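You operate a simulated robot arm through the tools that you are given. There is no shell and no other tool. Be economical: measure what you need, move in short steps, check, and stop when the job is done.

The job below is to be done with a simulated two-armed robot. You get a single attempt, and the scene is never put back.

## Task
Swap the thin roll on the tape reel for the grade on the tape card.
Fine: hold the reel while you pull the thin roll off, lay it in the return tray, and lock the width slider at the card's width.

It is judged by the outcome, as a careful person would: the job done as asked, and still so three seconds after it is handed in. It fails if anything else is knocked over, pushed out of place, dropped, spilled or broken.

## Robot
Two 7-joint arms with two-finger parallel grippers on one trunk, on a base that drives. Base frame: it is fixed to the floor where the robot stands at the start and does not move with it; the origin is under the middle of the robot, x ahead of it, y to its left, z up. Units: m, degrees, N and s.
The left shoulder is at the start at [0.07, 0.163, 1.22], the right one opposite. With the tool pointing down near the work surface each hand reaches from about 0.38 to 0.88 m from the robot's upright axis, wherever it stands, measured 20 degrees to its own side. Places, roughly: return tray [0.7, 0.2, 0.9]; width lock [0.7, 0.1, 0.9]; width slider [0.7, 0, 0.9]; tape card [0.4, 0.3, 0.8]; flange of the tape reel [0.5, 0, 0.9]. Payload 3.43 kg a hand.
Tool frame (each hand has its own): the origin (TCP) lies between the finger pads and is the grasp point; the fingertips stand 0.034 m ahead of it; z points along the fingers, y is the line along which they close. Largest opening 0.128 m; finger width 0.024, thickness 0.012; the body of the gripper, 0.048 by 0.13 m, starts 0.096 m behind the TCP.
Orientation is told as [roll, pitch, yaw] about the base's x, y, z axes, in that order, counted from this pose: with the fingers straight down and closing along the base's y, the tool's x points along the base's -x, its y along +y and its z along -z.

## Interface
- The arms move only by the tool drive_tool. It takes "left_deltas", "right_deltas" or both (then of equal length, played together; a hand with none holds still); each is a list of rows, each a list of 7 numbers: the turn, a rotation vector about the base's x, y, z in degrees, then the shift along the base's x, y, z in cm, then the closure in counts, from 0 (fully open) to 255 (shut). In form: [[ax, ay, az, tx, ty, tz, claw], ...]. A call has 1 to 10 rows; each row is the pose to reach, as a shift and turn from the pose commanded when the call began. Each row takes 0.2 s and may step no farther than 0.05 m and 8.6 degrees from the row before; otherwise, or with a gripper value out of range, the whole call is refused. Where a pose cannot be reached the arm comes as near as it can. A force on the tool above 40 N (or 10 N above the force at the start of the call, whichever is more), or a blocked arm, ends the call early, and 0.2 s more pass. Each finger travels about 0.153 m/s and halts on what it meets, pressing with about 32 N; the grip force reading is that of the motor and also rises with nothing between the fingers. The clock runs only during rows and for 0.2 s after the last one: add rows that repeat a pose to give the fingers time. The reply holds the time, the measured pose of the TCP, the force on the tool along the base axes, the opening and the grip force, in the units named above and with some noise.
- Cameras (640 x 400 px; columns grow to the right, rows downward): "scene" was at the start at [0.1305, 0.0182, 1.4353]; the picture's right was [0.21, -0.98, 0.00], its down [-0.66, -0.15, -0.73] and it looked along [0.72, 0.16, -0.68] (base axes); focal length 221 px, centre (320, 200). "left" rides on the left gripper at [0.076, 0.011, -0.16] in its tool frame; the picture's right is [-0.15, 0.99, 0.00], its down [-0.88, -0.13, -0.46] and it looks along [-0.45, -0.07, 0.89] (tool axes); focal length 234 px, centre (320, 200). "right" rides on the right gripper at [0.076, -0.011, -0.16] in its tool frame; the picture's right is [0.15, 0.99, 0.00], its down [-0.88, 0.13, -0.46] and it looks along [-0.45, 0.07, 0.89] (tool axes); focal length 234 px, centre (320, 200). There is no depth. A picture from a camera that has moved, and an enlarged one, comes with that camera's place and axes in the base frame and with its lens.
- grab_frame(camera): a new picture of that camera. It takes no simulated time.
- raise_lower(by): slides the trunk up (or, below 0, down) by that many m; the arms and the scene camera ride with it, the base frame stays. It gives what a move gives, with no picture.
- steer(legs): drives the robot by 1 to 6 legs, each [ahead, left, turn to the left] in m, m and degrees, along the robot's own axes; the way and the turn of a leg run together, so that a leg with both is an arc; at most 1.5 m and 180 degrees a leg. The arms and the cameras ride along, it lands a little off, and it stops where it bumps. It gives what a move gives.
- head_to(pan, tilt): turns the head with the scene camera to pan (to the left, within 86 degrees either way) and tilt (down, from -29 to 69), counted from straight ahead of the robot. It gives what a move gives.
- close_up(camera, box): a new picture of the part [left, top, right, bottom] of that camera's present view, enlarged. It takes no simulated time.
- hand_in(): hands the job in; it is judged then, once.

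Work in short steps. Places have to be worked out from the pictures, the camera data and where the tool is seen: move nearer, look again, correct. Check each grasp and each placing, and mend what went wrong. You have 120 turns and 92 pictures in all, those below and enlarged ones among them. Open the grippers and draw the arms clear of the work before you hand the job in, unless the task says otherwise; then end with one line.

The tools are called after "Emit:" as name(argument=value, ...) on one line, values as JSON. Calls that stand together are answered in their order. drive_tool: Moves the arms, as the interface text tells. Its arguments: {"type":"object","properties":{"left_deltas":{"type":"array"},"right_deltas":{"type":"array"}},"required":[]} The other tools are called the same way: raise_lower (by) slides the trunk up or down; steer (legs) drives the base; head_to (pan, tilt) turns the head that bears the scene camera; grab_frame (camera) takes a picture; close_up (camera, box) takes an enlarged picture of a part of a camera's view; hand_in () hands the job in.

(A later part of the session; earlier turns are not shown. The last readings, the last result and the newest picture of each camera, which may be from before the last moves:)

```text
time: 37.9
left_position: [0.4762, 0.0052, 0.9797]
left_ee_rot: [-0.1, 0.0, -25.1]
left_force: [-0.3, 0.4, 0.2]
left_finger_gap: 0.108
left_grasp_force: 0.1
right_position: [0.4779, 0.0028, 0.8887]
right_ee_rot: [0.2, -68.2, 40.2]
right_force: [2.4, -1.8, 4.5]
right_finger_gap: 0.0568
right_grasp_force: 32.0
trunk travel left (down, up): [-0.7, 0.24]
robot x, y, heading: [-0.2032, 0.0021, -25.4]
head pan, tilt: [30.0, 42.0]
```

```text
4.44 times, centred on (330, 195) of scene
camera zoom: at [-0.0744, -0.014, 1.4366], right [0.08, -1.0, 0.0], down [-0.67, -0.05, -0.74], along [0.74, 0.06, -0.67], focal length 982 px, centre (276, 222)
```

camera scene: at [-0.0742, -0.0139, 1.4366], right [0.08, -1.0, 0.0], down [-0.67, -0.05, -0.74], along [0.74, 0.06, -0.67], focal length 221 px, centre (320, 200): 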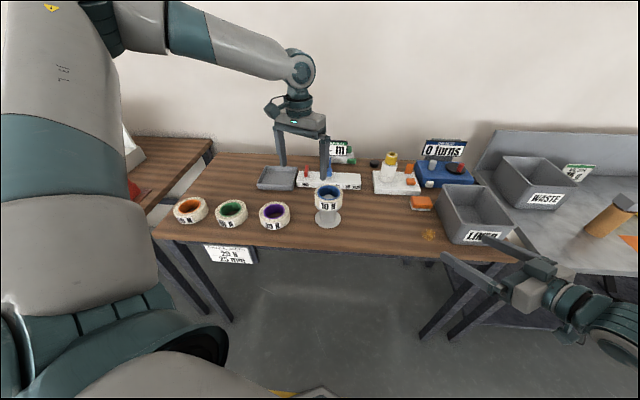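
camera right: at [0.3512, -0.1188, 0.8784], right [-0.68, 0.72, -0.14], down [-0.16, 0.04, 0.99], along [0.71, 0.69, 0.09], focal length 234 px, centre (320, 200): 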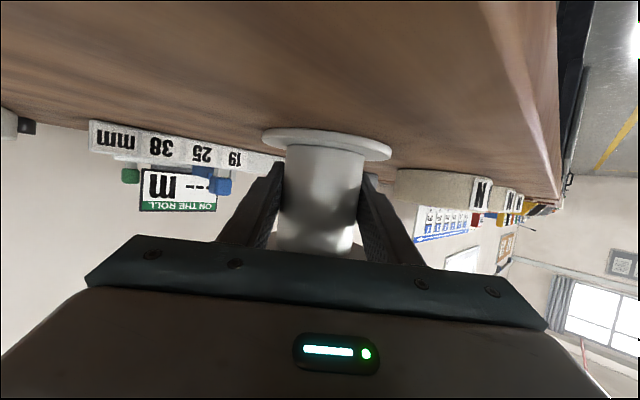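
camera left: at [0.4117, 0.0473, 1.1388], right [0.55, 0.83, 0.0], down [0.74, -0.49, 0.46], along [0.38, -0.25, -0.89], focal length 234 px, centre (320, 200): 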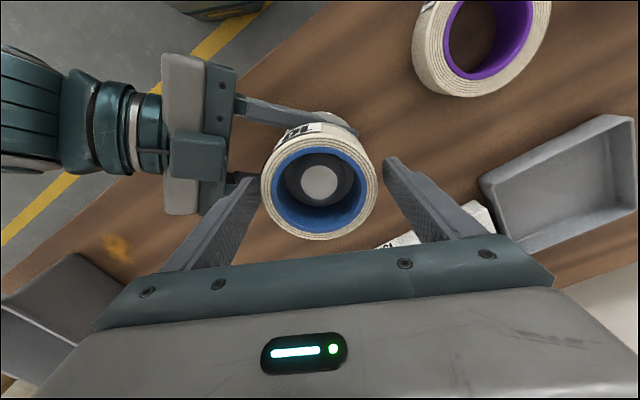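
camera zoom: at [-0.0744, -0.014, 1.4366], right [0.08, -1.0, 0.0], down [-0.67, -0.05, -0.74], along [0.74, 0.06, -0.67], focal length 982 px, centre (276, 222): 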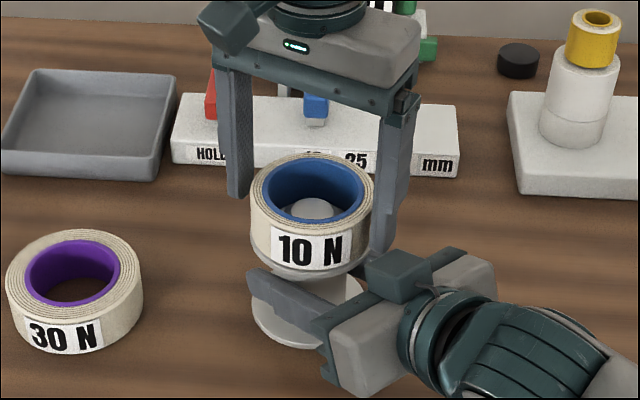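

The roll seems ~5 mm toward −x from the finger line. I nudge and drop 4 mm, then close.

Emit:
drive_tool(left_deltas=[[0, 0, 0, -0.5, 0.2, -0.4, 40], [0, 0, 0, -0.5, 0.2, -0.4, 65], [0, 0, 0, -0.5, 0.2, -0.4, 80], [0, 0, 0, -0.5, 0.2, -0.4, 110], [0, 0, 0, -0.5, 0.2, -0.4, 140], [0, 0, 0, -0.5, 0.2, -0.4, 140]])

Emit:
grab_frame(camera="left")

```text
time: 39.3
left_position: [0.4698, 0.008, 0.9759]
left_ee_rot: [-0.1, -0.1, -25.3]
left_force: [0.6, 0.0, 0.2]
left_finger_gap: 0.0908
left_grasp_force: 32.2
right_position: [0.4762, 0.0041, 0.8884]
right_ee_rot: [0.2, -68.1, 40.2]
right_force: [1.9, 0.0, 5.1]
right_finger_gap: 0.0565
right_grasp_force: 32.3
trunk travel left (down, up): [-0.7, 0.24]
robot x, y, heading: [-0.2009, -0.0015, -25.3]
head pan, tilt: [30.0, 42.0]
```

```text
59 pictures are left
camera left: at [0.4067, 0.0492, 1.1346], right [0.55, 0.83, 0.0], down [0.74, -0.49, 0.46], along [0.38, -0.25, -0.89], focal length 234 px, centre (320, 200)
```

left: 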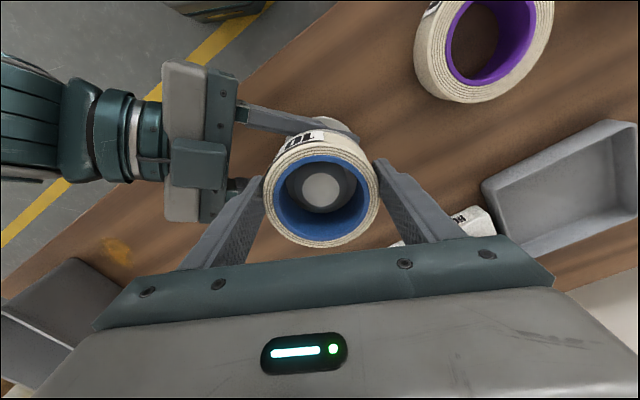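

The roll is gripped (gap 0.091). I pull it up slowly.

Emit:
drive_tool(left_deltas=[[0, 0, 0, 0, 0, 0.5, 160], [0, 0, 0, 0, 0, 1, 160], [0, 0, 0, 0, 0, 2, 160], [0, 0, 0, 0, 0, 3.5, 160], [0, 0, 0, 0, 0, 5.5, 160], [0, 0, 0, 0, 0, 8, 160], [0, 0, 0, 0, 0, 10, 160]])

Emit:
grab_frame(camera="left")

Emit:
close_up(camera="scene", box=[240, 120, 400, 240])

```text
time: 40.9
left_position: [0.4708, 0.0066, 1.0744]
left_ee_rot: [-0.1, 0.0, -25.2]
left_force: [-0.2, -0.3, -1.3]
left_finger_gap: 0.0906
left_grasp_force: 31.9
right_position: [0.4762, 0.0043, 0.8871]
right_ee_rot: [0.2, -68.0, 40.2]
right_force: [0.0, -0.4, 4.9]
right_finger_gap: 0.0567
right_grasp_force: 31.6
trunk travel left (down, up): [-0.7, 0.24]
robot x, y, heading: [-0.1986, 0.0006, -25.2]
head pan, tilt: [30.0, 42.0]
```

```text
58 pictures are left
camera left: at [0.4077, 0.0483, 1.2335], right [0.55, 0.83, 0.0], down [0.74, -0.49, 0.46], along [0.38, -0.25, -0.89], focal length 234 px, centre (320, 200)
```

left: 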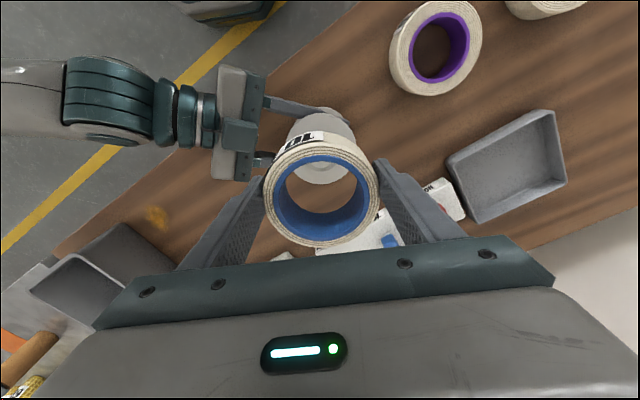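

```text
3.33 times, centred on (320, 180) of scene
camera zoom: at [-0.0746, -0.0137, 1.4366], right [0.08, -1.0, 0.0], down [-0.67, -0.05, -0.74], along [0.74, 0.06, -0.67], focal length 737 px, centre (320, 267)
```

zoom: 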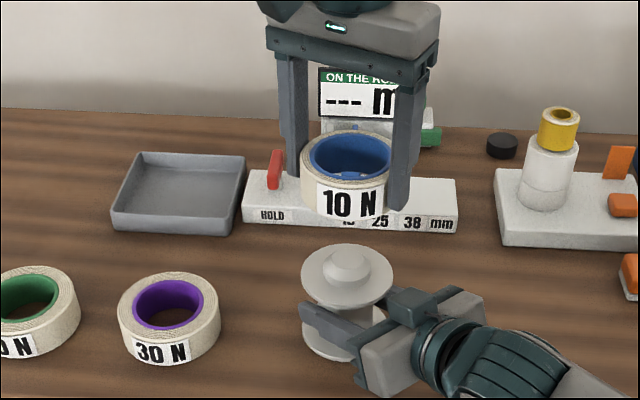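

The roll is off and the reel stayed put. I release the reel with the right hand and withdraw it up and away.

Emit:
drive_tool(right_deltas=[[0, 0, 0, 0, 0, 0, 150], [0, 0, 0, 0, 0, 0, 60], [0, 0, 0, 0, 0, 0, 0], [0, 0, 0, 0, 0, 0, 0], [0, 0, 0, -3.2, -2.7, 0, 0], [0, 0, 0, -6.5, -5.4, 0, 0], [0, 0, 0, -9.8, -8.2, 0, 0], [0, 0, 0, -13, -11, 1.5, 0], [0, 0, 0, -15, -14, 4.5, 0], [0, 0, 0, -16, -16, 8, 0]])

Emit:
steer(legs=[[0.047, 0.088, 0]])

Emit:
grab_frame(camera="left")

Emit:
grab_frame(camera="scene")

```text
time: 43.1
left_position: [0.4714, 0.0067, 1.0747]
left_ee_rot: [-0.1, -0.1, -25.2]
left_force: [-0.2, -0.4, -1.5]
left_finger_gap: 0.0905
left_grasp_force: 32.4
right_position: [0.3147, -0.1563, 0.9655]
right_ee_rot: [0.2, -68.0, 40.2]
right_force: [-0.6, -0.2, 0.0]
right_finger_gap: 0.1278
right_grasp_force: 0.0
trunk travel left (down, up): [-0.7, 0.24]
robot x, y, heading: [-0.2006, 0.0017, -25.3]
head pan, tilt: [30.0, 42.0]
```

```text
time: 44.2
left_position: [0.5517, 0.0645, 1.0731]
left_ee_rot: [-0.1, 0.0, -25.3]
left_force: [1.1, -0.3, -1.9]
left_finger_gap: 0.0907
left_grasp_force: 32.0
right_position: [0.3971, -0.0974, 0.9661]
right_ee_rot: [0.2, -68.0, 40.1]
right_force: [-0.6, -0.4, -0.2]
right_finger_gap: 0.128
right_grasp_force: 0.0
trunk travel left (down, up): [-0.7, 0.24]
robot x, y, heading: [-0.1234, 0.0606, -25.3]
head pan, tilt: [30.0, 42.0]
```

```text
56 pictures are left
camera left: at [0.4887, 0.1064, 1.2332], right [0.56, 0.83, 0.0], down [0.74, -0.49, 0.46], along [0.38, -0.25, -0.89], focal length 234 px, centre (320, 200)
```

left: 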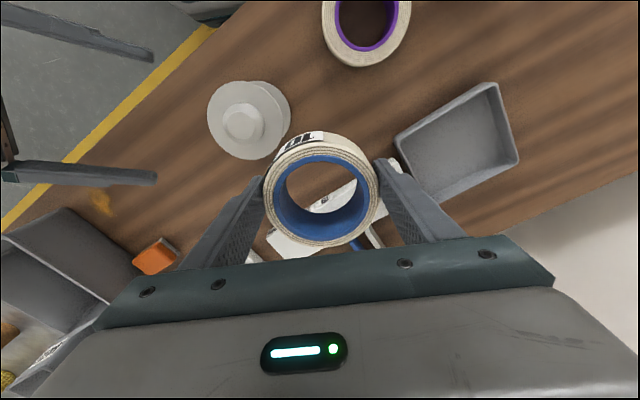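

```text
55 pictures are left
camera scene: at [0.0065, 0.045, 1.4366], right [0.08, -1.0, 0.0], down [-0.67, -0.05, -0.74], along [0.74, 0.06, -0.67], focal length 221 px, centre (320, 200)
```

scene: 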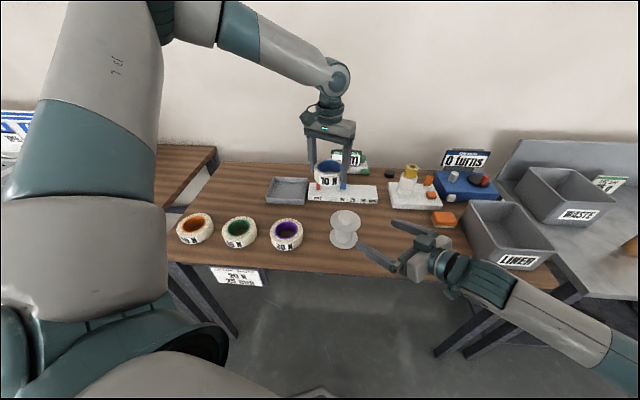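

Tray centre ≈ (0.677, 0.228). I carry the roll over it while drawing the right hand further off.

Emit:
drive_tool(left_deltas=[[0, 0, 0, 0, 4, 0, 160], [0, 0, 0, 1, 8, 0, 160], [0, 0, 0, 4, 11, 0, 160], [0, 0, 0, 7, 14, 0, 160], [0, 0, 0, 10, 16.3, 0, 160], [0, 0, 0, 12.5, 16.3, 0, 160], [0, 0, 0, 12.5, 16.3, -4, 160], [0, 0, 0, 12.5, 16.3, -8, 160], [0, 0, 0, 12.5, 16.3, -8, 160]], right_deltas=[[0, 0, 0, -3, -3, 1, 0], [0, 0, 0, -6, -6, 2, 0], [0, 0, 0, -9, -9, 3, 0], [0, 0, 0, -9, -12, 4, 0], [0, 0, 0, -9, -12, 5, 0], [0, 0, 0, -9, -12, 5, 0], [0, 0, 0, -9, -12, 5, 0], [0, 0, 0, -9, -12, 5, 0], [0, 0, 0, -9, -12, 5, 0]])

Emit:
grab_frame(camera="left")

Emit:
close_up(camera="scene", box=[210, 110, 370, 230])

```text
time: 46.2
left_position: [0.6772, 0.2271, 0.995]
left_ee_rot: [-0.1, 0.0, -25.4]
left_force: [0.7, 0.1, -0.4]
left_finger_gap: 0.0905
left_grasp_force: 32.8
right_position: [0.3072, -0.2194, 1.0148]
right_ee_rot: [0.2, -68.1, 40.1]
right_force: [-0.2, 0.1, -0.2]
right_finger_gap: 0.128
right_grasp_force: 0.1
trunk travel left (down, up): [-0.7, 0.24]
robot x, y, heading: [-0.1226, 0.0599, -25.5]
head pan, tilt: [30.0, 42.0]
```

```text
54 pictures are left
camera left: at [0.613, 0.2687, 1.1545], right [0.56, 0.83, 0.0], down [0.74, -0.49, 0.46], along [0.38, -0.25, -0.89], focal length 234 px, centre (320, 200)
```

left: 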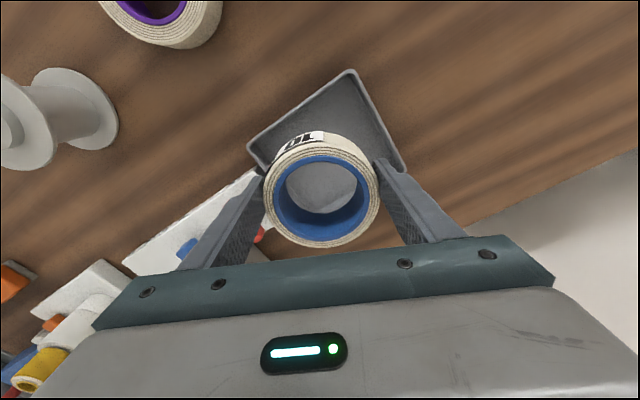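

```text
3.33 times, centred on (290, 170) of scene
camera zoom: at [0.0056, 0.0447, 1.4367], right [0.08, -1.0, 0.0], down [-0.67, -0.05, -0.74], along [0.74, 0.06, -0.67], focal length 737 px, centre (420, 300)
```

zoom: 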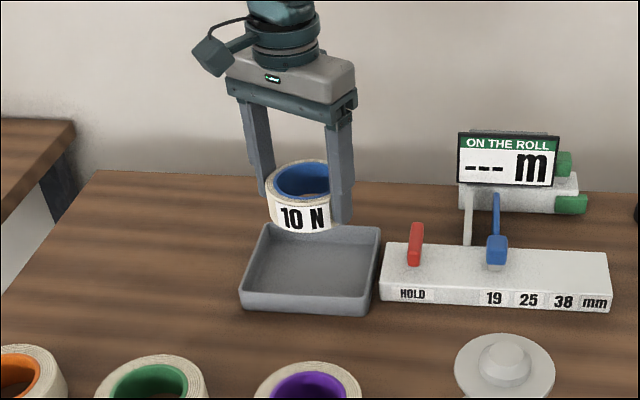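

Tray is centred under the roll. I lower it to just above the tray floor.

Emit:
drive_tool(left_deltas=[[0, 0, 0, 0.2, 0.2, -3, 160], [0, 0, 0, 0.2, 0.2, -6, 160], [0, 0, 0, 0.2, 0.2, -8, 160], [0, 0, 0, 0.2, 0.2, -9.2, 160], [0, 0, 0, 0.2, 0.2, -9.8, 160], [0, 0, 0, 0.2, 0.2, -9.8, 160]])

Emit:
close_up(camera="scene", box=[240, 140, 340, 215])

```text
time: 47.6
left_position: [0.6794, 0.2279, 0.896]
left_ee_rot: [-0.1, 0.1, -25.3]
left_force: [0.5, 0.0, -1.9]
left_finger_gap: 0.0906
left_grasp_force: 32.1
right_position: [0.3078, -0.2185, 1.0158]
right_ee_rot: [0.2, -68.0, 39.9]
right_force: [-0.5, -0.1, 0.3]
right_finger_gap: 0.128
right_grasp_force: 0.1
trunk travel left (down, up): [-0.7, 0.24]
robot x, y, heading: [-0.1226, 0.0613, -25.5]
head pan, tilt: [30.0, 42.0]
```

```text
5.33 times, centred on (290, 178) of scene
camera zoom: at [0.0067, 0.0453, 1.4366], right [0.08, -1.0, 0.0], down [-0.67, -0.05, -0.74], along [0.74, 0.06, -0.67], focal length 1179 px, centre (480, 320)
```

zoom: 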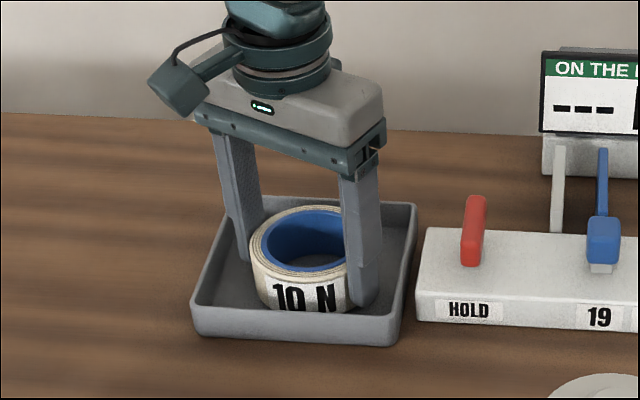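

Inside the tray, still no contact. I lower a few mm more, then open slightly and rise.

Emit:
drive_tool(left_deltas=[[0, 0, 0, 0, 0, -0.2, 160], [0, 0, 0, 0, 0, -0.4, 160], [0, 0, 0, 0, 0, -0.5, 160]])

Emit:
drive_tool(left_deltas=[[0, 0, 0, 0, 0, 0, 70], [0, 0, 0, 0, 0, 0, 50], [0, 0, 0, 0, 0, 0, 50], [0, 0, 0, 0, 0, 2, 50], [0, 0, 0, 0, 0, 5, 50], [0, 0, 0, 0, 0, 9, 50], [0, 0, 0, 0, 0, 13, 30], [0, 0, 0, 0, 0, 17, 0]])

Emit:
grab_frame(camera="left")

Emit:
close_up(camera="scene", box=[240, 140, 400, 240])

```text
time: 48.4
left_position: [0.6784, 0.2293, 0.8948]
left_ee_rot: [0.0, -0.3, -25.3]
left_force: [3.7, 2.8, 22.4]
left_finger_gap: 0.0906
left_grasp_force: 31.7
right_position: [0.3071, -0.2199, 1.0172]
right_ee_rot: [0.1, -68.1, 40.2]
right_force: [1.5, 0.7, 0.2]
right_finger_gap: 0.128
right_grasp_force: 0.1
trunk travel left (down, up): [-0.7, 0.24]
robot x, y, heading: [-0.1201, 0.0539, -25.4]
head pan, tilt: [30.0, 42.0]
```

```text
time: 50.2
left_position: [0.6783, 0.2286, 1.0601]
left_ee_rot: [-0.1, -0.1, -25.2]
left_force: [0.9, 0.5, 1.4]
left_finger_gap: 0.1282
left_grasp_force: 0.1
right_position: [0.3074, -0.218, 1.0146]
right_ee_rot: [0.2, -68.1, 40.1]
right_force: [-0.2, 0.7, 0.3]
right_finger_gap: 0.1279
right_grasp_force: 0.0
trunk travel left (down, up): [-0.7, 0.24]
robot x, y, heading: [-0.1224, 0.0602, -25.5]
head pan, tilt: [30.0, 42.0]
```

```text
51 pictures are left
camera left: at [0.615, 0.2706, 1.2191], right [0.56, 0.83, 0.0], down [0.74, -0.49, 0.46], along [0.38, -0.25, -0.89], focal length 234 px, centre (320, 200)
```

left: 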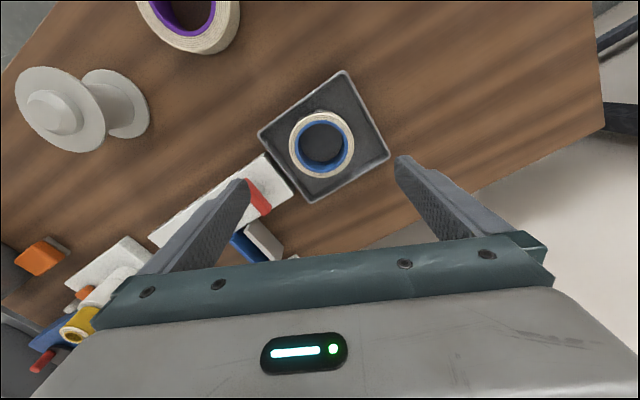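

```text
4.00 times, centred on (320, 190) of scene
camera zoom: at [0.0054, 0.0448, 1.4366], right [0.08, -1.0, 0.0], down [-0.67, -0.05, -0.74], along [0.74, 0.06, -0.67], focal length 884 px, centre (320, 240)
```

zoom: 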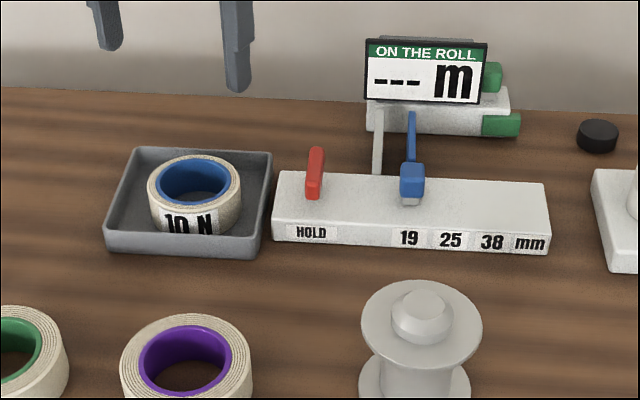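

The 10 N roll lies flat in the tray. Now the left hand goes to above the orange 20 N roll, near (0.457, 0.495).

Emit:
drive_tool(left_deltas=[[0, 0, 0, -3, 3.5, 0, 0], [0, 0, 0, -6, 7, 0, 0], [0, 0, 0, -9, 10.5, 0, 0], [0, 0, 0, -12, 14, 0, 0], [0, 0, 0, -15, 17.5, 0, 0], [0, 0, 0, -18, 21, 0, 0], [0, 0, 0, -20.5, 24.5, 0, 0], [0, 0, 0, -22.1, 26.6, -2, 0], [0, 0, 0, -22.1, 26.6, -2, 0]])

Emit:
grab_frame(camera="left")

```text
time: 52.2
left_position: [0.46, 0.495, 1.0432]
left_ee_rot: [-0.1, -0.1, -25.4]
left_force: [-0.5, -0.2, 0.0]
left_finger_gap: 0.1281
left_grasp_force: 0.1
right_position: [0.3081, -0.219, 1.0152]
right_ee_rot: [0.4, -68.0, 39.9]
right_force: [-0.5, 0.3, -0.2]
right_finger_gap: 0.1281
right_grasp_force: 0.0
trunk travel left (down, up): [-0.7, 0.24]
robot x, y, heading: [-0.1177, 0.061, -25.6]
head pan, tilt: [30.0, 42.0]
```

```text
49 pictures are left
camera left: at [0.3964, 0.5374, 1.2007], right [0.56, 0.83, 0.0], down [0.74, -0.49, 0.46], along [0.38, -0.25, -0.89], focal length 234 px, centre (320, 200)
```

left: 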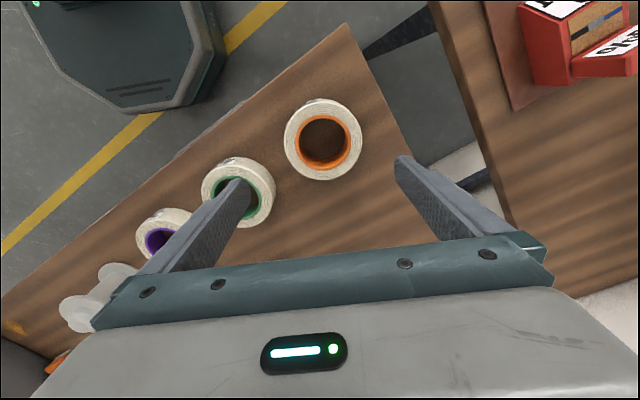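

Orange roll centre ≈ (0.461, 0.502), about 0.10 m across. I shift and descend partway, then check.

Emit:
drive_tool(left_deltas=[[0, 0, 0, 0.1, 0.7, -2, 0], [0, 0, 0, 0.1, 0.7, -5, 0], [0, 0, 0, 0.1, 0.7, -8.5, 0], [0, 0, 0, 0.1, 0.7, -8.5, 0]])

Emit:
grab_frame(camera="left")

```text
time: 53.2
left_position: [0.4592, 0.5027, 0.9575]
left_ee_rot: [-0.1, 0.0, -25.3]
left_force: [-0.3, -1.2, -0.6]
left_finger_gap: 0.1281
left_grasp_force: 0.0
right_position: [0.3072, -0.2175, 1.0155]
right_ee_rot: [0.2, -68.2, 40.2]
right_force: [0.2, 0.5, -0.5]
right_finger_gap: 0.1279
right_grasp_force: 0.0
trunk travel left (down, up): [-0.7, 0.24]
robot x, y, heading: [-0.1218, 0.0596, -25.4]
head pan, tilt: [30.0, 42.0]
```

```text
48 pictures are left
camera left: at [0.3956, 0.5446, 1.1154], right [0.55, 0.83, 0.0], down [0.74, -0.49, 0.46], along [0.38, -0.25, -0.89], focal length 234 px, centre (320, 200)
```

left: 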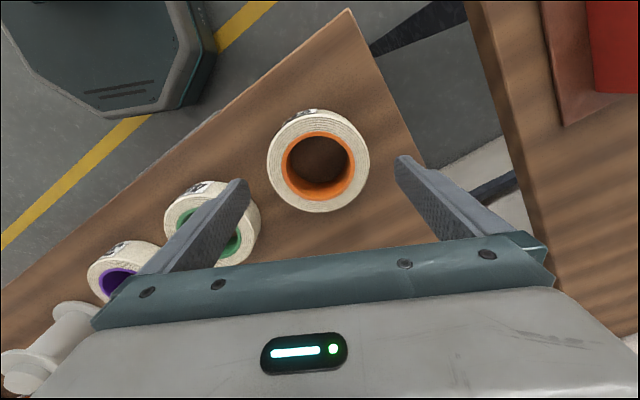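

Centred. Descend to grasp height and close.

Emit:
drive_tool(left_deltas=[[0, 0, 0, -0.1, 0, -2.5, 0], [0, 0, 0, -0.1, 0, -5, 0], [0, 0, 0, -0.1, 0, -6.4, 0], [0, 0, 0, -0.1, 0, -6.4, 25], [0, 0, 0, -0.1, 0, -6.4, 45], [0, 0, 0, -0.1, 0, -6.4, 70], [0, 0, 0, -0.1, 0, -6.4, 110], [0, 0, 0, -0.1, 0, -6.4, 140], [0, 0, 0, -0.1, 0, -6.4, 140]])

Emit:
grab_frame(camera="left")

```text
time: 55.2
left_position: [0.4585, 0.5006, 0.8919]
left_ee_rot: [-0.1, 0.0, -25.4]
left_force: [-0.5, -0.1, -0.2]
left_finger_gap: 0.1037
left_grasp_force: 32.3
right_position: [0.3081, -0.2172, 1.0151]
right_ee_rot: [0.3, -68.0, 39.9]
right_force: [0.1, 0.1, -0.5]
right_finger_gap: 0.128
right_grasp_force: 0.2
trunk travel left (down, up): [-0.7, 0.24]
robot x, y, heading: [-0.1175, 0.0576, -25.6]
head pan, tilt: [30.0, 42.0]
```

```text
47 pictures are left
camera left: at [0.3956, 0.5441, 1.051], right [0.56, 0.83, 0.0], down [0.74, -0.49, 0.46], along [0.38, -0.25, -0.89], focal length 234 px, centre (320, 200)
```

left: 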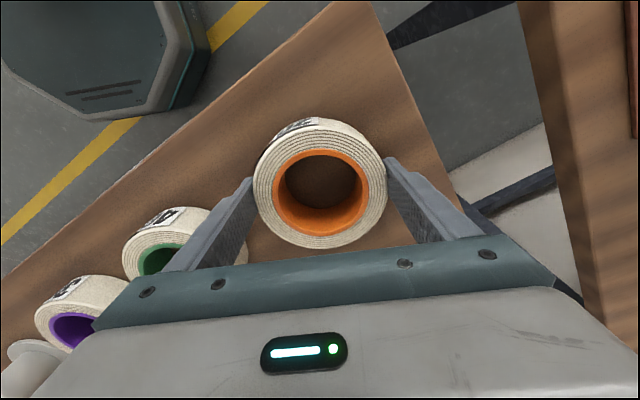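

Gripped (gap 0.104). Lift and carry toward the reel.

Emit:
drive_tool(left_deltas=[[0, 0, 0, 0, 0, 2, 160], [0, 0, 0, 0, 0, 6, 160], [0, 0, 0, 0, 0, 10.5, 160], [0, 0, 0, 0, 0, 15, 160], [0, 0, 0, 0, -4, 17, 160], [0, 0, 0, 0, -8.5, 17, 160], [0, 0, 0, 0, -13, 17, 160], [0, 0, 0, 0, -17.5, 17, 160], [0, 0, 0, 0.5, -22, 17, 160], [0, 0, 0, 1, -26.5, 17, 160]])

Emit:
drive_tool(left_deltas=[[0, 0, 0, 0, -4, 0, 160], [0, 0, 0, 0, -8, 0, 160], [0, 0, 0, 0, -10, 0, 160], [0, 0, 0, 0, -10, 0, 160]])

Emit:
grab_frame(camera="left")

Emit:
close_up(camera="scene", box=[260, 130, 420, 260])

```text
time: 57.4
left_position: [0.4705, 0.2356, 1.061]
left_ee_rot: [-0.1, 0.1, -25.2]
left_force: [0.7, 0.1, -1.7]
left_finger_gap: 0.1039
left_grasp_force: 31.5
right_position: [0.3085, -0.221, 1.014]
right_ee_rot: [0.6, -68.0, 39.7]
right_force: [0.6, -0.6, 0.9]
right_finger_gap: 0.1279
right_grasp_force: 0.1
trunk travel left (down, up): [-0.7, 0.24]
robot x, y, heading: [-0.1199, 0.0608, -25.1]
head pan, tilt: [30.0, 42.0]
```

```text
time: 58.4
left_position: [0.4688, 0.1399, 1.0611]
left_ee_rot: [0.0, 0.1, -25.2]
left_force: [0.5, 0.3, -3.2]
left_finger_gap: 0.1039
left_grasp_force: 32.0
right_position: [0.3083, -0.2179, 1.0165]
right_ee_rot: [0.3, -68.2, 40.0]
right_force: [-0.1, 0.0, -0.5]
right_finger_gap: 0.1281
right_grasp_force: 0.1
trunk travel left (down, up): [-0.7, 0.24]
robot x, y, heading: [-0.1215, 0.0623, -25.3]
head pan, tilt: [30.0, 42.0]
```

```text
46 pictures are left
camera left: at [0.4047, 0.1806, 1.2208], right [0.56, 0.83, 0.0], down [0.74, -0.49, 0.46], along [0.38, -0.25, -0.89], focal length 234 px, centre (320, 200)
```

left: 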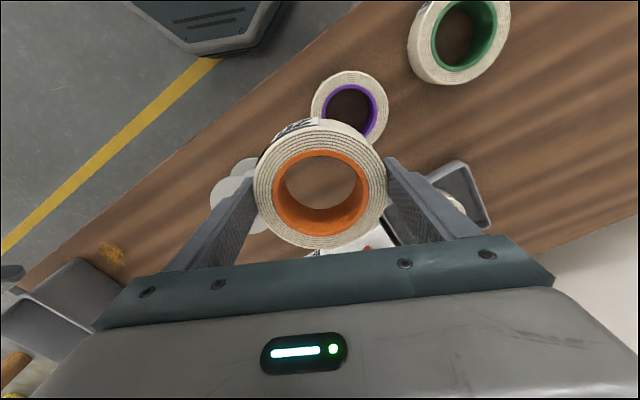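

```text
3.08 times, centred on (340, 195) of scene
camera zoom: at [0.0068, 0.045, 1.4365], right [0.08, -1.0, 0.0], down [-0.67, -0.05, -0.74], along [0.74, 0.06, -0.67], focal length 680 px, centre (258, 215)
```

zoom: 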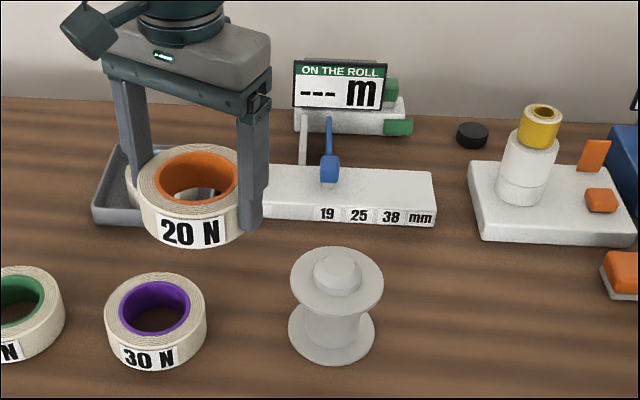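

The 20 N roll is held well. I move over the reel, target TCP ≈ (0.473, 0.006), and look through the core.

Emit:
drive_tool(left_deltas=[[0, 0, 0, 0.2, -4, 0, 160], [0, 0, 0, 0.4, -8, 0, 160], [0, 0, 0, 0.4, -12, 0, 160], [0, 0, 0, 0.4, -13.4, 0, 160], [0, 0, 0, 0.4, -13.4, -2, 160], [0, 0, 0, 0.4, -13.4, -2, 160]])

Emit:
grab_frame(camera="left")

Emit:
close_up(camera="scene", box=[280, 150, 400, 250])

```text
time: 59.8
left_position: [0.4717, 0.0038, 1.0423]
left_ee_rot: [-0.1, -0.1, -25.3]
left_force: [0.0, 0.5, -1.9]
left_finger_gap: 0.1038
left_grasp_force: 31.8
right_position: [0.3081, -0.2189, 1.0149]
right_ee_rot: [0.2, -68.0, 40.0]
right_force: [-0.5, -0.2, -1.2]
right_finger_gap: 0.1281
right_grasp_force: 0.0
trunk travel left (down, up): [-0.7, 0.24]
robot x, y, heading: [-0.1227, 0.0606, -25.6]
head pan, tilt: [30.0, 42.0]
```

```text
44 pictures are left
camera left: at [0.4076, 0.0453, 1.2017], right [0.56, 0.83, 0.0], down [0.74, -0.49, 0.46], along [0.38, -0.25, -0.89], focal length 234 px, centre (320, 200)
```

left: 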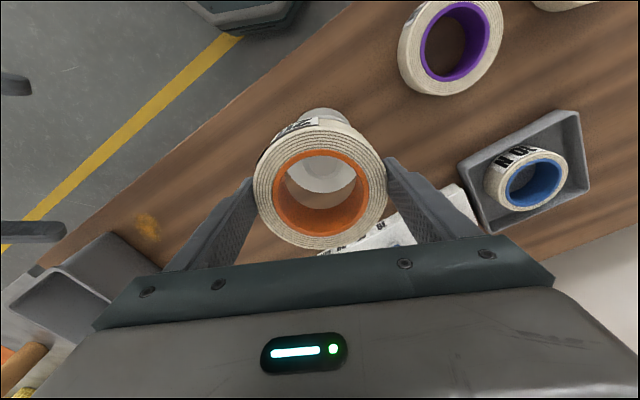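

```text
4.00 times, centred on (340, 200) of scene
camera zoom: at [0.0064, 0.0451, 1.4366], right [0.08, -1.0, 0.0], down [-0.67, -0.05, -0.74], along [0.74, 0.06, -0.67], focal length 884 px, centre (240, 200)
```

zoom: 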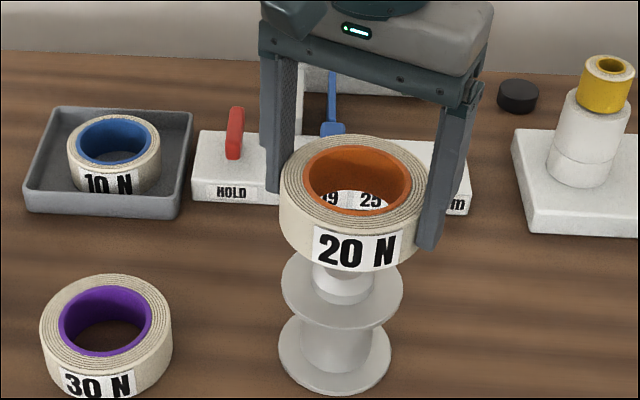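

Laterally aligned within ~2 mm. I lower until the roll's bottom is just above the boss and look again.

Emit:
drive_tool(left_deltas=[[0, 0, 0, 0.1, 0.1, -1, 160], [0, 0, 0, 0.1, 0.1, -2, 160], [0, 0, 0, 0.1, 0.1, -2.5, 160], [0, 0, 0, 0.1, 0.1, -2.5, 160]])

Emit:
close_up(camera="left", box=[220, 80, 420, 280])

Emit:
close_up(camera="scene", box=[290, 160, 390, 250])

```text
time: 60.8
left_position: [0.4724, 0.006, 1.0178]
left_ee_rot: [-0.1, 0.1, -25.4]
left_force: [0.5, -0.6, -2.1]
left_finger_gap: 0.1037
left_grasp_force: 32.2
right_position: [0.3072, -0.2187, 1.0153]
right_ee_rot: [0.3, -68.0, 40.0]
right_force: [-0.3, 0.9, -1.0]
right_finger_gap: 0.1279
right_grasp_force: 0.1
trunk travel left (down, up): [-0.7, 0.24]
robot x, y, heading: [-0.1218, 0.0583, -25.2]
head pan, tilt: [30.0, 42.0]
```

```text
2.00 times, centred on (320, 180) of left
camera zoom: at [0.4096, 0.0461, 1.1769], right [0.55, 0.83, 0.0], down [0.74, -0.49, 0.46], along [0.38, -0.25, -0.89], focal length 468 px, centre (320, 240)
```

zoom: 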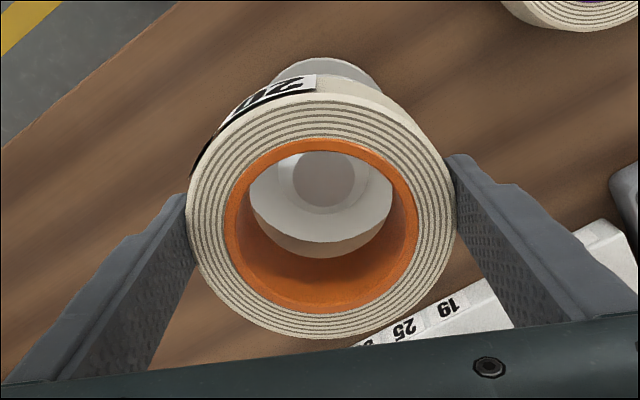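

```text
4.44 times, centred on (340, 205) of scene
camera zoom: at [0.0066, 0.0451, 1.4366], right [0.08, -1.0, 0.0], down [-0.67, -0.05, -0.74], along [0.74, 0.06, -0.67], focal length 982 px, centre (231, 178)
```

zoom: 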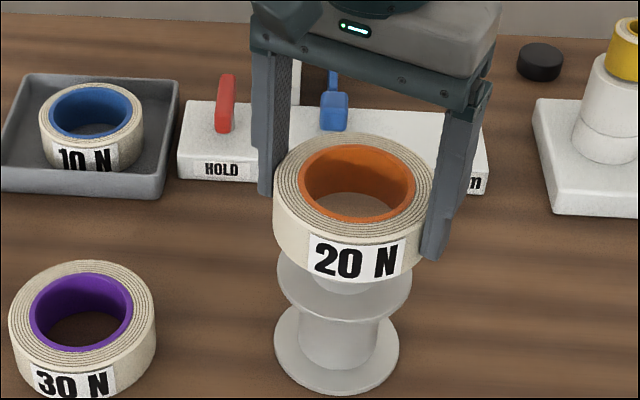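

Boss and core line up within 2–3 mm. I lower the roll onto the flange.

Emit:
drive_tool(left_deltas=[[0, 0, 0, -0.1, -0.1, -1, 160], [0, 0, 0, -0.1, -0.1, -2, 160], [0, 0, 0, -0.1, -0.1, -3, 160], [0, 0, 0, -0.1, -0.1, -3.5, 160], [0, 0, 0, -0.1, -0.1, -3.8, 160], [0, 0, 0, -0.1, -0.1, -4, 160]])

Emit:
close_up(camera="left", box=[220, 80, 420, 280])

Emit:
close_up(camera="scene", box=[290, 160, 390, 250])

```text
time: 62.2
left_position: [0.4717, 0.0045, 0.9783]
left_ee_rot: [0.0, 0.0, -25.3]
left_force: [0.4, 0.6, -2.1]
left_finger_gap: 0.1037
left_grasp_force: 32.0
right_position: [0.3086, -0.2181, 1.0155]
right_ee_rot: [0.2, -68.0, 40.1]
right_force: [-0.4, -0.1, 0.1]
right_finger_gap: 0.1282
right_grasp_force: 0.0
trunk travel left (down, up): [-0.7, 0.24]
robot x, y, heading: [-0.1227, 0.0609, -25.5]
head pan, tilt: [30.0, 42.0]
```

```text
2.00 times, centred on (320, 180) of left
camera zoom: at [0.4088, 0.0451, 1.1368], right [0.56, 0.83, 0.0], down [0.74, -0.49, 0.46], along [0.38, -0.25, -0.89], focal length 468 px, centre (320, 240)
```

zoom: 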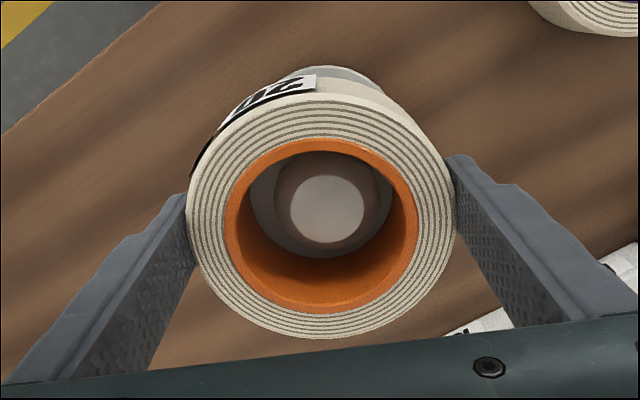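

```text
4.44 times, centred on (340, 205) of scene
camera zoom: at [0.0068, 0.045, 1.4365], right [0.08, -1.0, 0.0], down [-0.67, -0.05, -0.74], along [0.74, 0.06, -0.67], focal length 982 px, centre (231, 178)
```

zoom: 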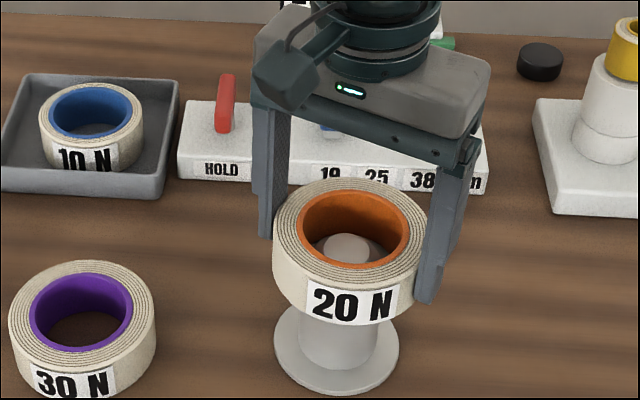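

The roll is around the boss, no contact yet. I lower a few mm more until it seats.

Emit:
drive_tool(left_deltas=[[0, 0, 0, 0, 0, -0.2, 160], [0, 0, 0, 0, 0, -0.4, 160], [0, 0, 0, 0, 0, -0.6, 160], [0, 0, 0, 0, 0, -0.8, 160]])

```text
time: 63.2
left_position: [0.4719, 0.0036, 0.9736]
left_ee_rot: [-0.1, -0.5, -25.3]
left_force: [4.6, 4.4, 35.6]
left_finger_gap: 0.1045
left_grasp_force: 31.2
right_position: [0.3056, -0.2175, 1.0161]
right_ee_rot: [0.0, -68.1, 40.3]
right_force: [-0.8, 0.2, 1.0]
right_finger_gap: 0.1278
right_grasp_force: 0.2
trunk travel left (down, up): [-0.7, 0.24]
robot x, y, heading: [-0.12, 0.0572, -25.5]
head pan, tilt: [30.0, 42.0]
```

Seated (35 N reaction). I relax the push, open, and lift away.

Emit:
drive_tool(left_deltas=[[0, 0, 0, 0, 0, 0.3, 160], [0, 0, 0, 0, 0, 0.3, 40], [0, 0, 0, 0, 0, 0.3, 0], [0, 0, 0, 0, 0, 0.3, 0], [0, 0, 0, 0, 0, 3, 0], [0, 0, 0, 0, 0, 7, 0], [0, 0, 0, 0, 0, 10, 0], [0, 0, 0, 0, 3, 10, 0], [0, 0, 0, 0, 7, 10, 0], [0, 0, 0, 0, 11, 10, 0]])

Emit:
grab_frame(camera="left")

Emit:
close_up(camera="scene", box=[260, 150, 420, 250])

```text
time: 65.4
left_position: [0.4709, 0.1153, 1.0701]
left_ee_rot: [-0.2, 0.0, -25.4]
left_force: [-0.2, 0.4, 0.2]
left_finger_gap: 0.1279
left_grasp_force: 0.0
right_position: [0.3075, -0.2152, 1.0156]
right_ee_rot: [0.0, -68.0, 40.3]
right_force: [-0.2, 0.3, -0.2]
right_finger_gap: 0.1281
right_grasp_force: 0.1
trunk travel left (down, up): [-0.7, 0.24]
robot x, y, heading: [-0.1204, 0.0566, -25.3]
head pan, tilt: [30.0, 42.0]
```

```text
38 pictures are left
camera left: at [0.4078, 0.1581, 1.229], right [0.56, 0.83, 0.0], down [0.74, -0.49, 0.46], along [0.38, -0.26, -0.89], focal length 234 px, centre (320, 200)
```

left: 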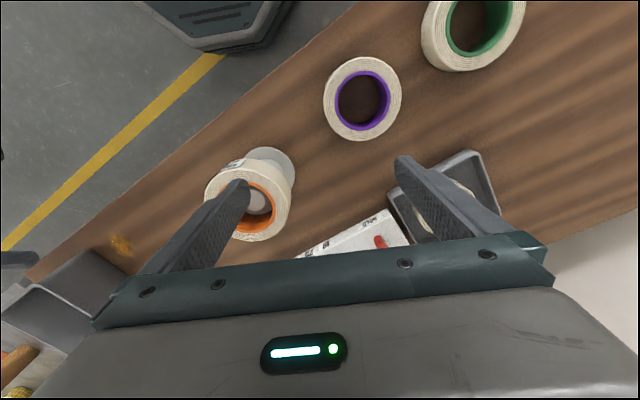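

```text
4.00 times, centred on (340, 200) of scene
camera zoom: at [0.0057, 0.0471, 1.4367], right [0.08, -1.0, 0.0], down [-0.67, -0.05, -0.74], along [0.74, 0.06, -0.67], focal length 884 px, centre (240, 200)
```

zoom: 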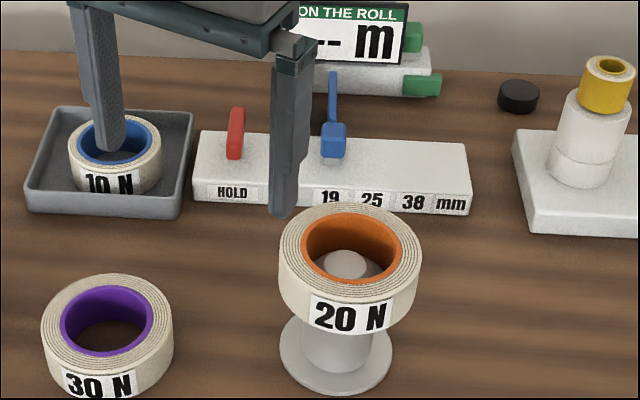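

The 20 N roll is seated on the reel. Now I move the left hand so its camera views the slider and lock closely.

Emit:
drive_tool(left_deltas=[[0, 0, 0, 2, 4, 0, 0], [0, 0, 0, 4, 8, 0, 0], [0, 0, 0, 6, 11, 0, 0]])

Emit:
close_up(camera="left", box=[140, 130, 340, 255])

Emit:
close_up(camera="scene", box=[305, 155, 385, 205])

```text
time: 66.2
left_position: [0.5315, 0.224, 1.0714]
left_ee_rot: [-0.2, 0.0, -25.3]
left_force: [-0.2, 0.0, 0.0]
left_finger_gap: 0.128
left_grasp_force: 0.1
right_position: [0.3079, -0.2181, 1.0142]
right_ee_rot: [0.1, -68.0, 40.0]
right_force: [-0.1, 0.7, -1.0]
right_finger_gap: 0.1281
right_grasp_force: 0.0
trunk travel left (down, up): [-0.7, 0.24]
robot x, y, heading: [-0.1196, 0.0569, -25.6]
head pan, tilt: [30.0, 42.0]
```

```text
3.20 times, centred on (240, 192) of left
camera zoom: at [0.4681, 0.2651, 1.2304], right [0.56, 0.83, 0.0], down [0.74, -0.49, 0.46], along [0.38, -0.25, -0.89], focal length 749 px, centre (576, 224)
```

zoom: 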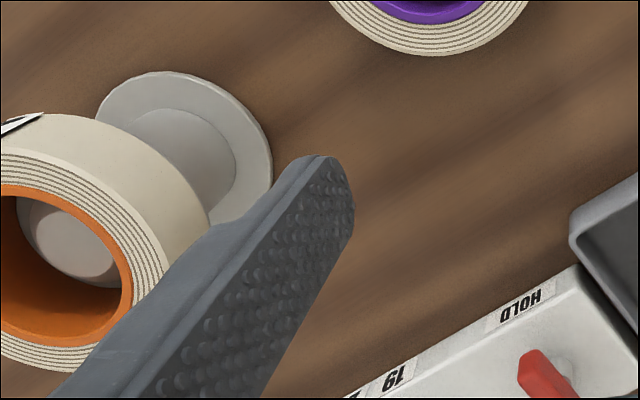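

```text
8.00 times, centred on (345, 180) of scene
camera zoom: at [0.0067, 0.0454, 1.4366], right [0.08, -1.0, 0.0], down [-0.67, -0.05, -0.74], along [0.74, 0.06, -0.67], focal length 1768 px, centre (120, 360)
```

zoom: 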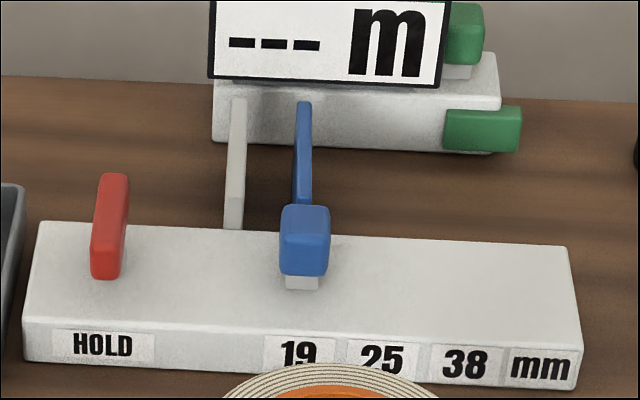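

I need a closer view of the lock and slider; I move the left hand over the front of the fixture, high.

Emit:
drive_tool(left_deltas=[[0, 0, 0, 3, -3, 1, 0], [0, 0, 0, 6, -6, 2, 0], [0, 0, 0, 9, -9, 2, 0], [0, 0, 0, 10, -12, 2, 0], [0, 0, 0, 10, -12, 2, 0]])

Emit:
grab_frame(camera="left")

```text
time: 67.4
left_position: [0.6313, 0.1031, 1.0895]
left_ee_rot: [-0.2, 0.0, -25.3]
left_force: [-0.4, -0.2, -0.1]
left_finger_gap: 0.128
left_grasp_force: 0.2
right_position: [0.3078, -0.218, 1.0147]
right_ee_rot: [0.1, -68.0, 40.2]
right_force: [-0.3, -0.4, 0.7]
right_finger_gap: 0.128
right_grasp_force: 0.1
trunk travel left (down, up): [-0.7, 0.24]
robot x, y, heading: [-0.1248, 0.0615, -25.4]
head pan, tilt: [30.0, 42.0]
```

```text
34 pictures are left
camera left: at [0.5679, 0.1463, 1.2482], right [0.56, 0.83, 0.0], down [0.74, -0.49, 0.46], along [0.38, -0.26, -0.89], focal length 234 px, centre (320, 200)
```

left: 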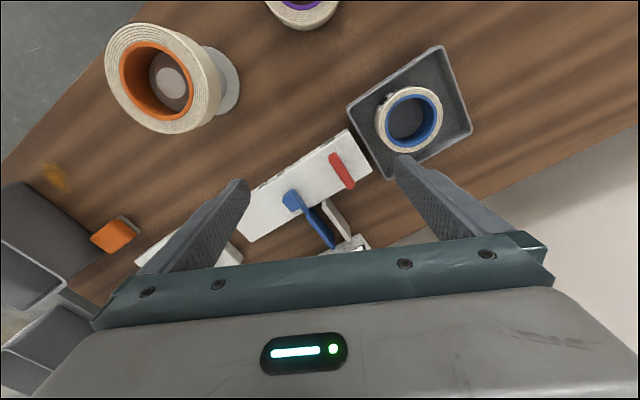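

Emit:
close_up(camera="left", box=[230, 120, 390, 250])

```text
3.08 times, centred on (310, 185) of left
camera zoom: at [0.5679, 0.1463, 1.2482], right [0.56, 0.83, 0.0], down [0.74, -0.49, 0.46], along [0.38, -0.26, -0.89], focal length 720 px, centre (351, 246)
```

zoom: 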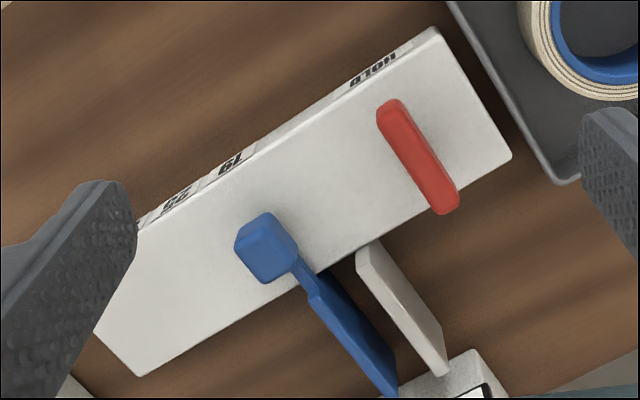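

The red lever seems to lie nearly flat along x, on the block's top. I look from the side with the right hand's low camera.

Emit:
grab_frame(camera="right")

```text
32 pictures are left
camera right: at [0.1808, -0.3398, 1.0064], right [-0.68, 0.72, -0.14], down [-0.15, 0.04, 0.99], along [0.72, 0.69, 0.08], focal length 234 px, centre (320, 200)
```

right: 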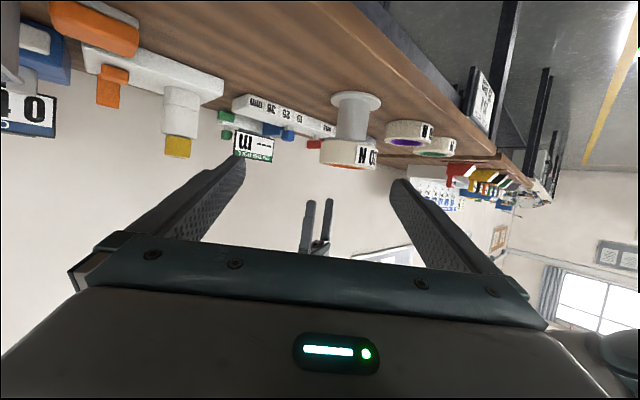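

Blocked by the roll. I move the right hand forward so its camera sees the fixture from the right side.

Emit:
drive_tool(right_deltas=[[0, 0, 0, 4, 0.8, 0, 0], [0, 0, 0, 8, 1.6, 0, 0], [0, 0, 0, 12, 2.4, -1, 0], [0, 0, 0, 16, 3.2, -2, 0], [0, 0, 0, 18, 3.8, -2, 0], [0, 0, 0, 18, 3.8, -2, 0]])

Emit:
close_up(camera="right", box=[200, 60, 440, 210])

```text
time: 68.8
left_position: [0.6314, 0.1028, 1.0882]
left_ee_rot: [-0.1, -0.1, -25.3]
left_force: [0.7, 0.5, 0.7]
left_finger_gap: 0.1282
left_grasp_force: 0.1
right_position: [0.4852, -0.1803, 0.9945]
right_ee_rot: [0.2, -68.1, 40.0]
right_force: [0.3, 0.4, 0.3]
right_finger_gap: 0.128
right_grasp_force: 0.0
trunk travel left (down, up): [-0.7, 0.24]
robot x, y, heading: [-0.121, 0.0568, -25.3]
head pan, tilt: [30.0, 42.0]
```

```text
2.67 times, centred on (320, 135) of right
camera zoom: at [0.3591, -0.3028, 0.9849], right [-0.68, 0.72, -0.13], down [-0.15, 0.04, 0.99], along [0.72, 0.69, 0.09], focal length 624 px, centre (320, 373)
```

zoom: 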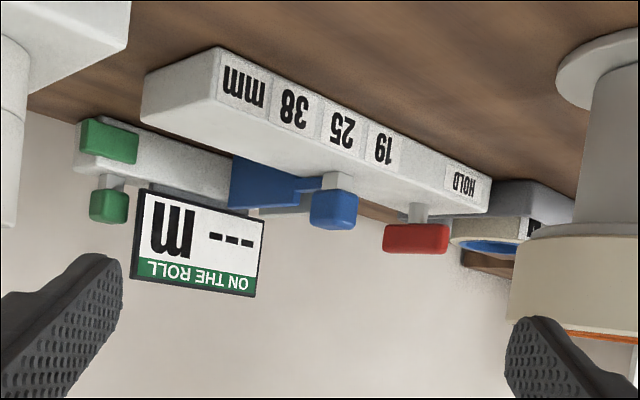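

Now clear: the red bar sits on a central vertical stem at ≈(0.692, 0.104), z 0.90–0.92 (a turn-lever); the blue knob is at ≈(0.689, 0.012), z 0.894–0.921, at the 19 mark; 25 is 4 cm farther in −y. I set the left hand to yaw 0 above the knob.

Emit:
drive_tool(left_deltas=[[0, 0, 8, 1.5, -3, 0, 0], [0, 0, 16, 3, -6, 0, 60], [0, 0, 24, 4.5, -9, 0, 125], [0, 0, 25.3, 5.7, -9.1, -3, 125], [0, 0, 25.3, 5.7, -9.1, -6, 125], [0, 0, 25.3, 5.7, -9.1, -9, 125], [0, 0, 25.3, 5.7, -9.1, -9, 125]])

Emit:
close_up(camera="left", box=[200, 60, 440, 260])

Emit:
close_up(camera="right", box=[200, 60, 440, 210])

```text
time: 70.4
left_position: [0.6624, 0.0432, 1.0159]
left_ee_rot: [-0.1, -0.1, 0.0]
left_force: [0.1, 0.0, 0.4]
left_finger_gap: 0.0653
left_grasp_force: 0.1
left hand out of reach, approached as far as the arm can: row 3, 4, 5, 6, 7
right_position: [0.486, -0.1797, 0.9952]
right_ee_rot: [0.3, -68.0, 40.0]
right_force: [1.0, 0.5, -0.5]
right_finger_gap: 0.1279
right_grasp_force: 0.1
trunk travel left (down, up): [-0.7, 0.24]
robot x, y, heading: [-0.122, 0.0623, -25.6]
head pan, tilt: [30.0, 42.0]
```

```text
2.00 times, centred on (320, 160) of left
camera zoom: at [0.5866, 0.0536, 1.1735], right [0.15, 0.99, 0.0], down [0.88, -0.13, 0.46], along [0.45, -0.07, -0.89], focal length 468 px, centre (320, 280)
```

zoom: 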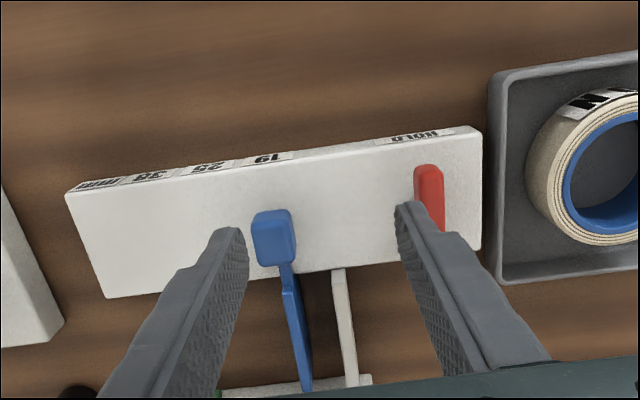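

```text
2.67 times, centred on (320, 135) of right
camera zoom: at [0.3591, -0.3027, 0.985], right [-0.68, 0.72, -0.13], down [-0.15, 0.04, 0.99], along [0.72, 0.69, 0.09], focal length 624 px, centre (320, 373)
```

zoom: 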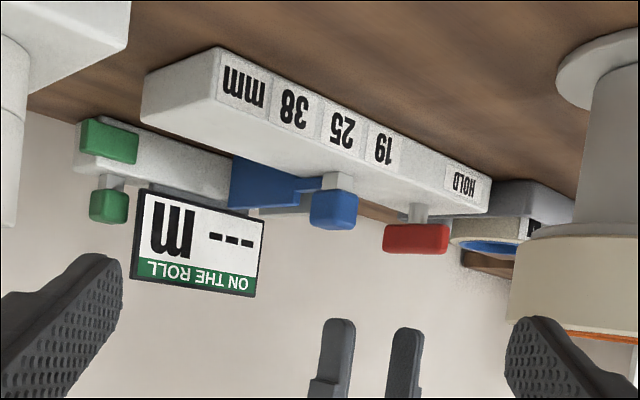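

The left arm is at its limit here. I draw the right hand back, lift the left, and drive 8 cm ahead.

Emit:
drive_tool(right_deltas=[[0, 0, 0, -4, -1.5, 1, 0], [0, 0, 0, -8, -3, 2, 0], [0, 0, 0, -12, -4.5, 3, 0], [0, 0, 0, -16, -6, 4, 0], [0, 0, 0, -18, -6, 4, 0]], left_deltas=[[0, 0, 0, -1, 1, 2, 125], [0, 0, 0, -2, 2, 4, 125], [0, 0, 0, -3, 3, 6, 125], [0, 0, 0, -4, 4, 6, 125], [0, 0, 0, -6, 4, 6, 125]])

Emit:
steer(legs=[[0.08, 0, 0]])

```text
time: 71.6
left_position: [0.6017, 0.0857, 1.0742]
left_ee_rot: [0.0, 0.0, 0.0]
left_force: [-0.4, 0.1, 0.2]
left_finger_gap: 0.0654
left_grasp_force: 0.1
right_position: [0.3061, -0.2396, 1.0324]
right_ee_rot: [0.1, -68.0, 40.1]
right_force: [0.4, -1.0, 0.9]
right_finger_gap: 0.128
right_grasp_force: 0.0
trunk travel left (down, up): [-0.7, 0.24]
robot x, y, heading: [-0.1194, 0.0602, -25.5]
head pan, tilt: [30.0, 42.0]
```

```text
time: 72.7
left_position: [0.6736, 0.0501, 1.0732]
left_ee_rot: [-0.1, -0.1, -0.1]
left_force: [0.5, 0.5, -0.1]
left_finger_gap: 0.0654
left_grasp_force: 0.0
right_position: [0.3791, -0.2762, 1.0325]
right_ee_rot: [0.2, -68.0, 39.9]
right_force: [0.7, -0.5, 0.0]
right_finger_gap: 0.1279
right_grasp_force: 0.0
trunk travel left (down, up): [-0.7, 0.24]
robot x, y, heading: [-0.0542, 0.0256, -25.4]
head pan, tilt: [30.0, 42.0]
```

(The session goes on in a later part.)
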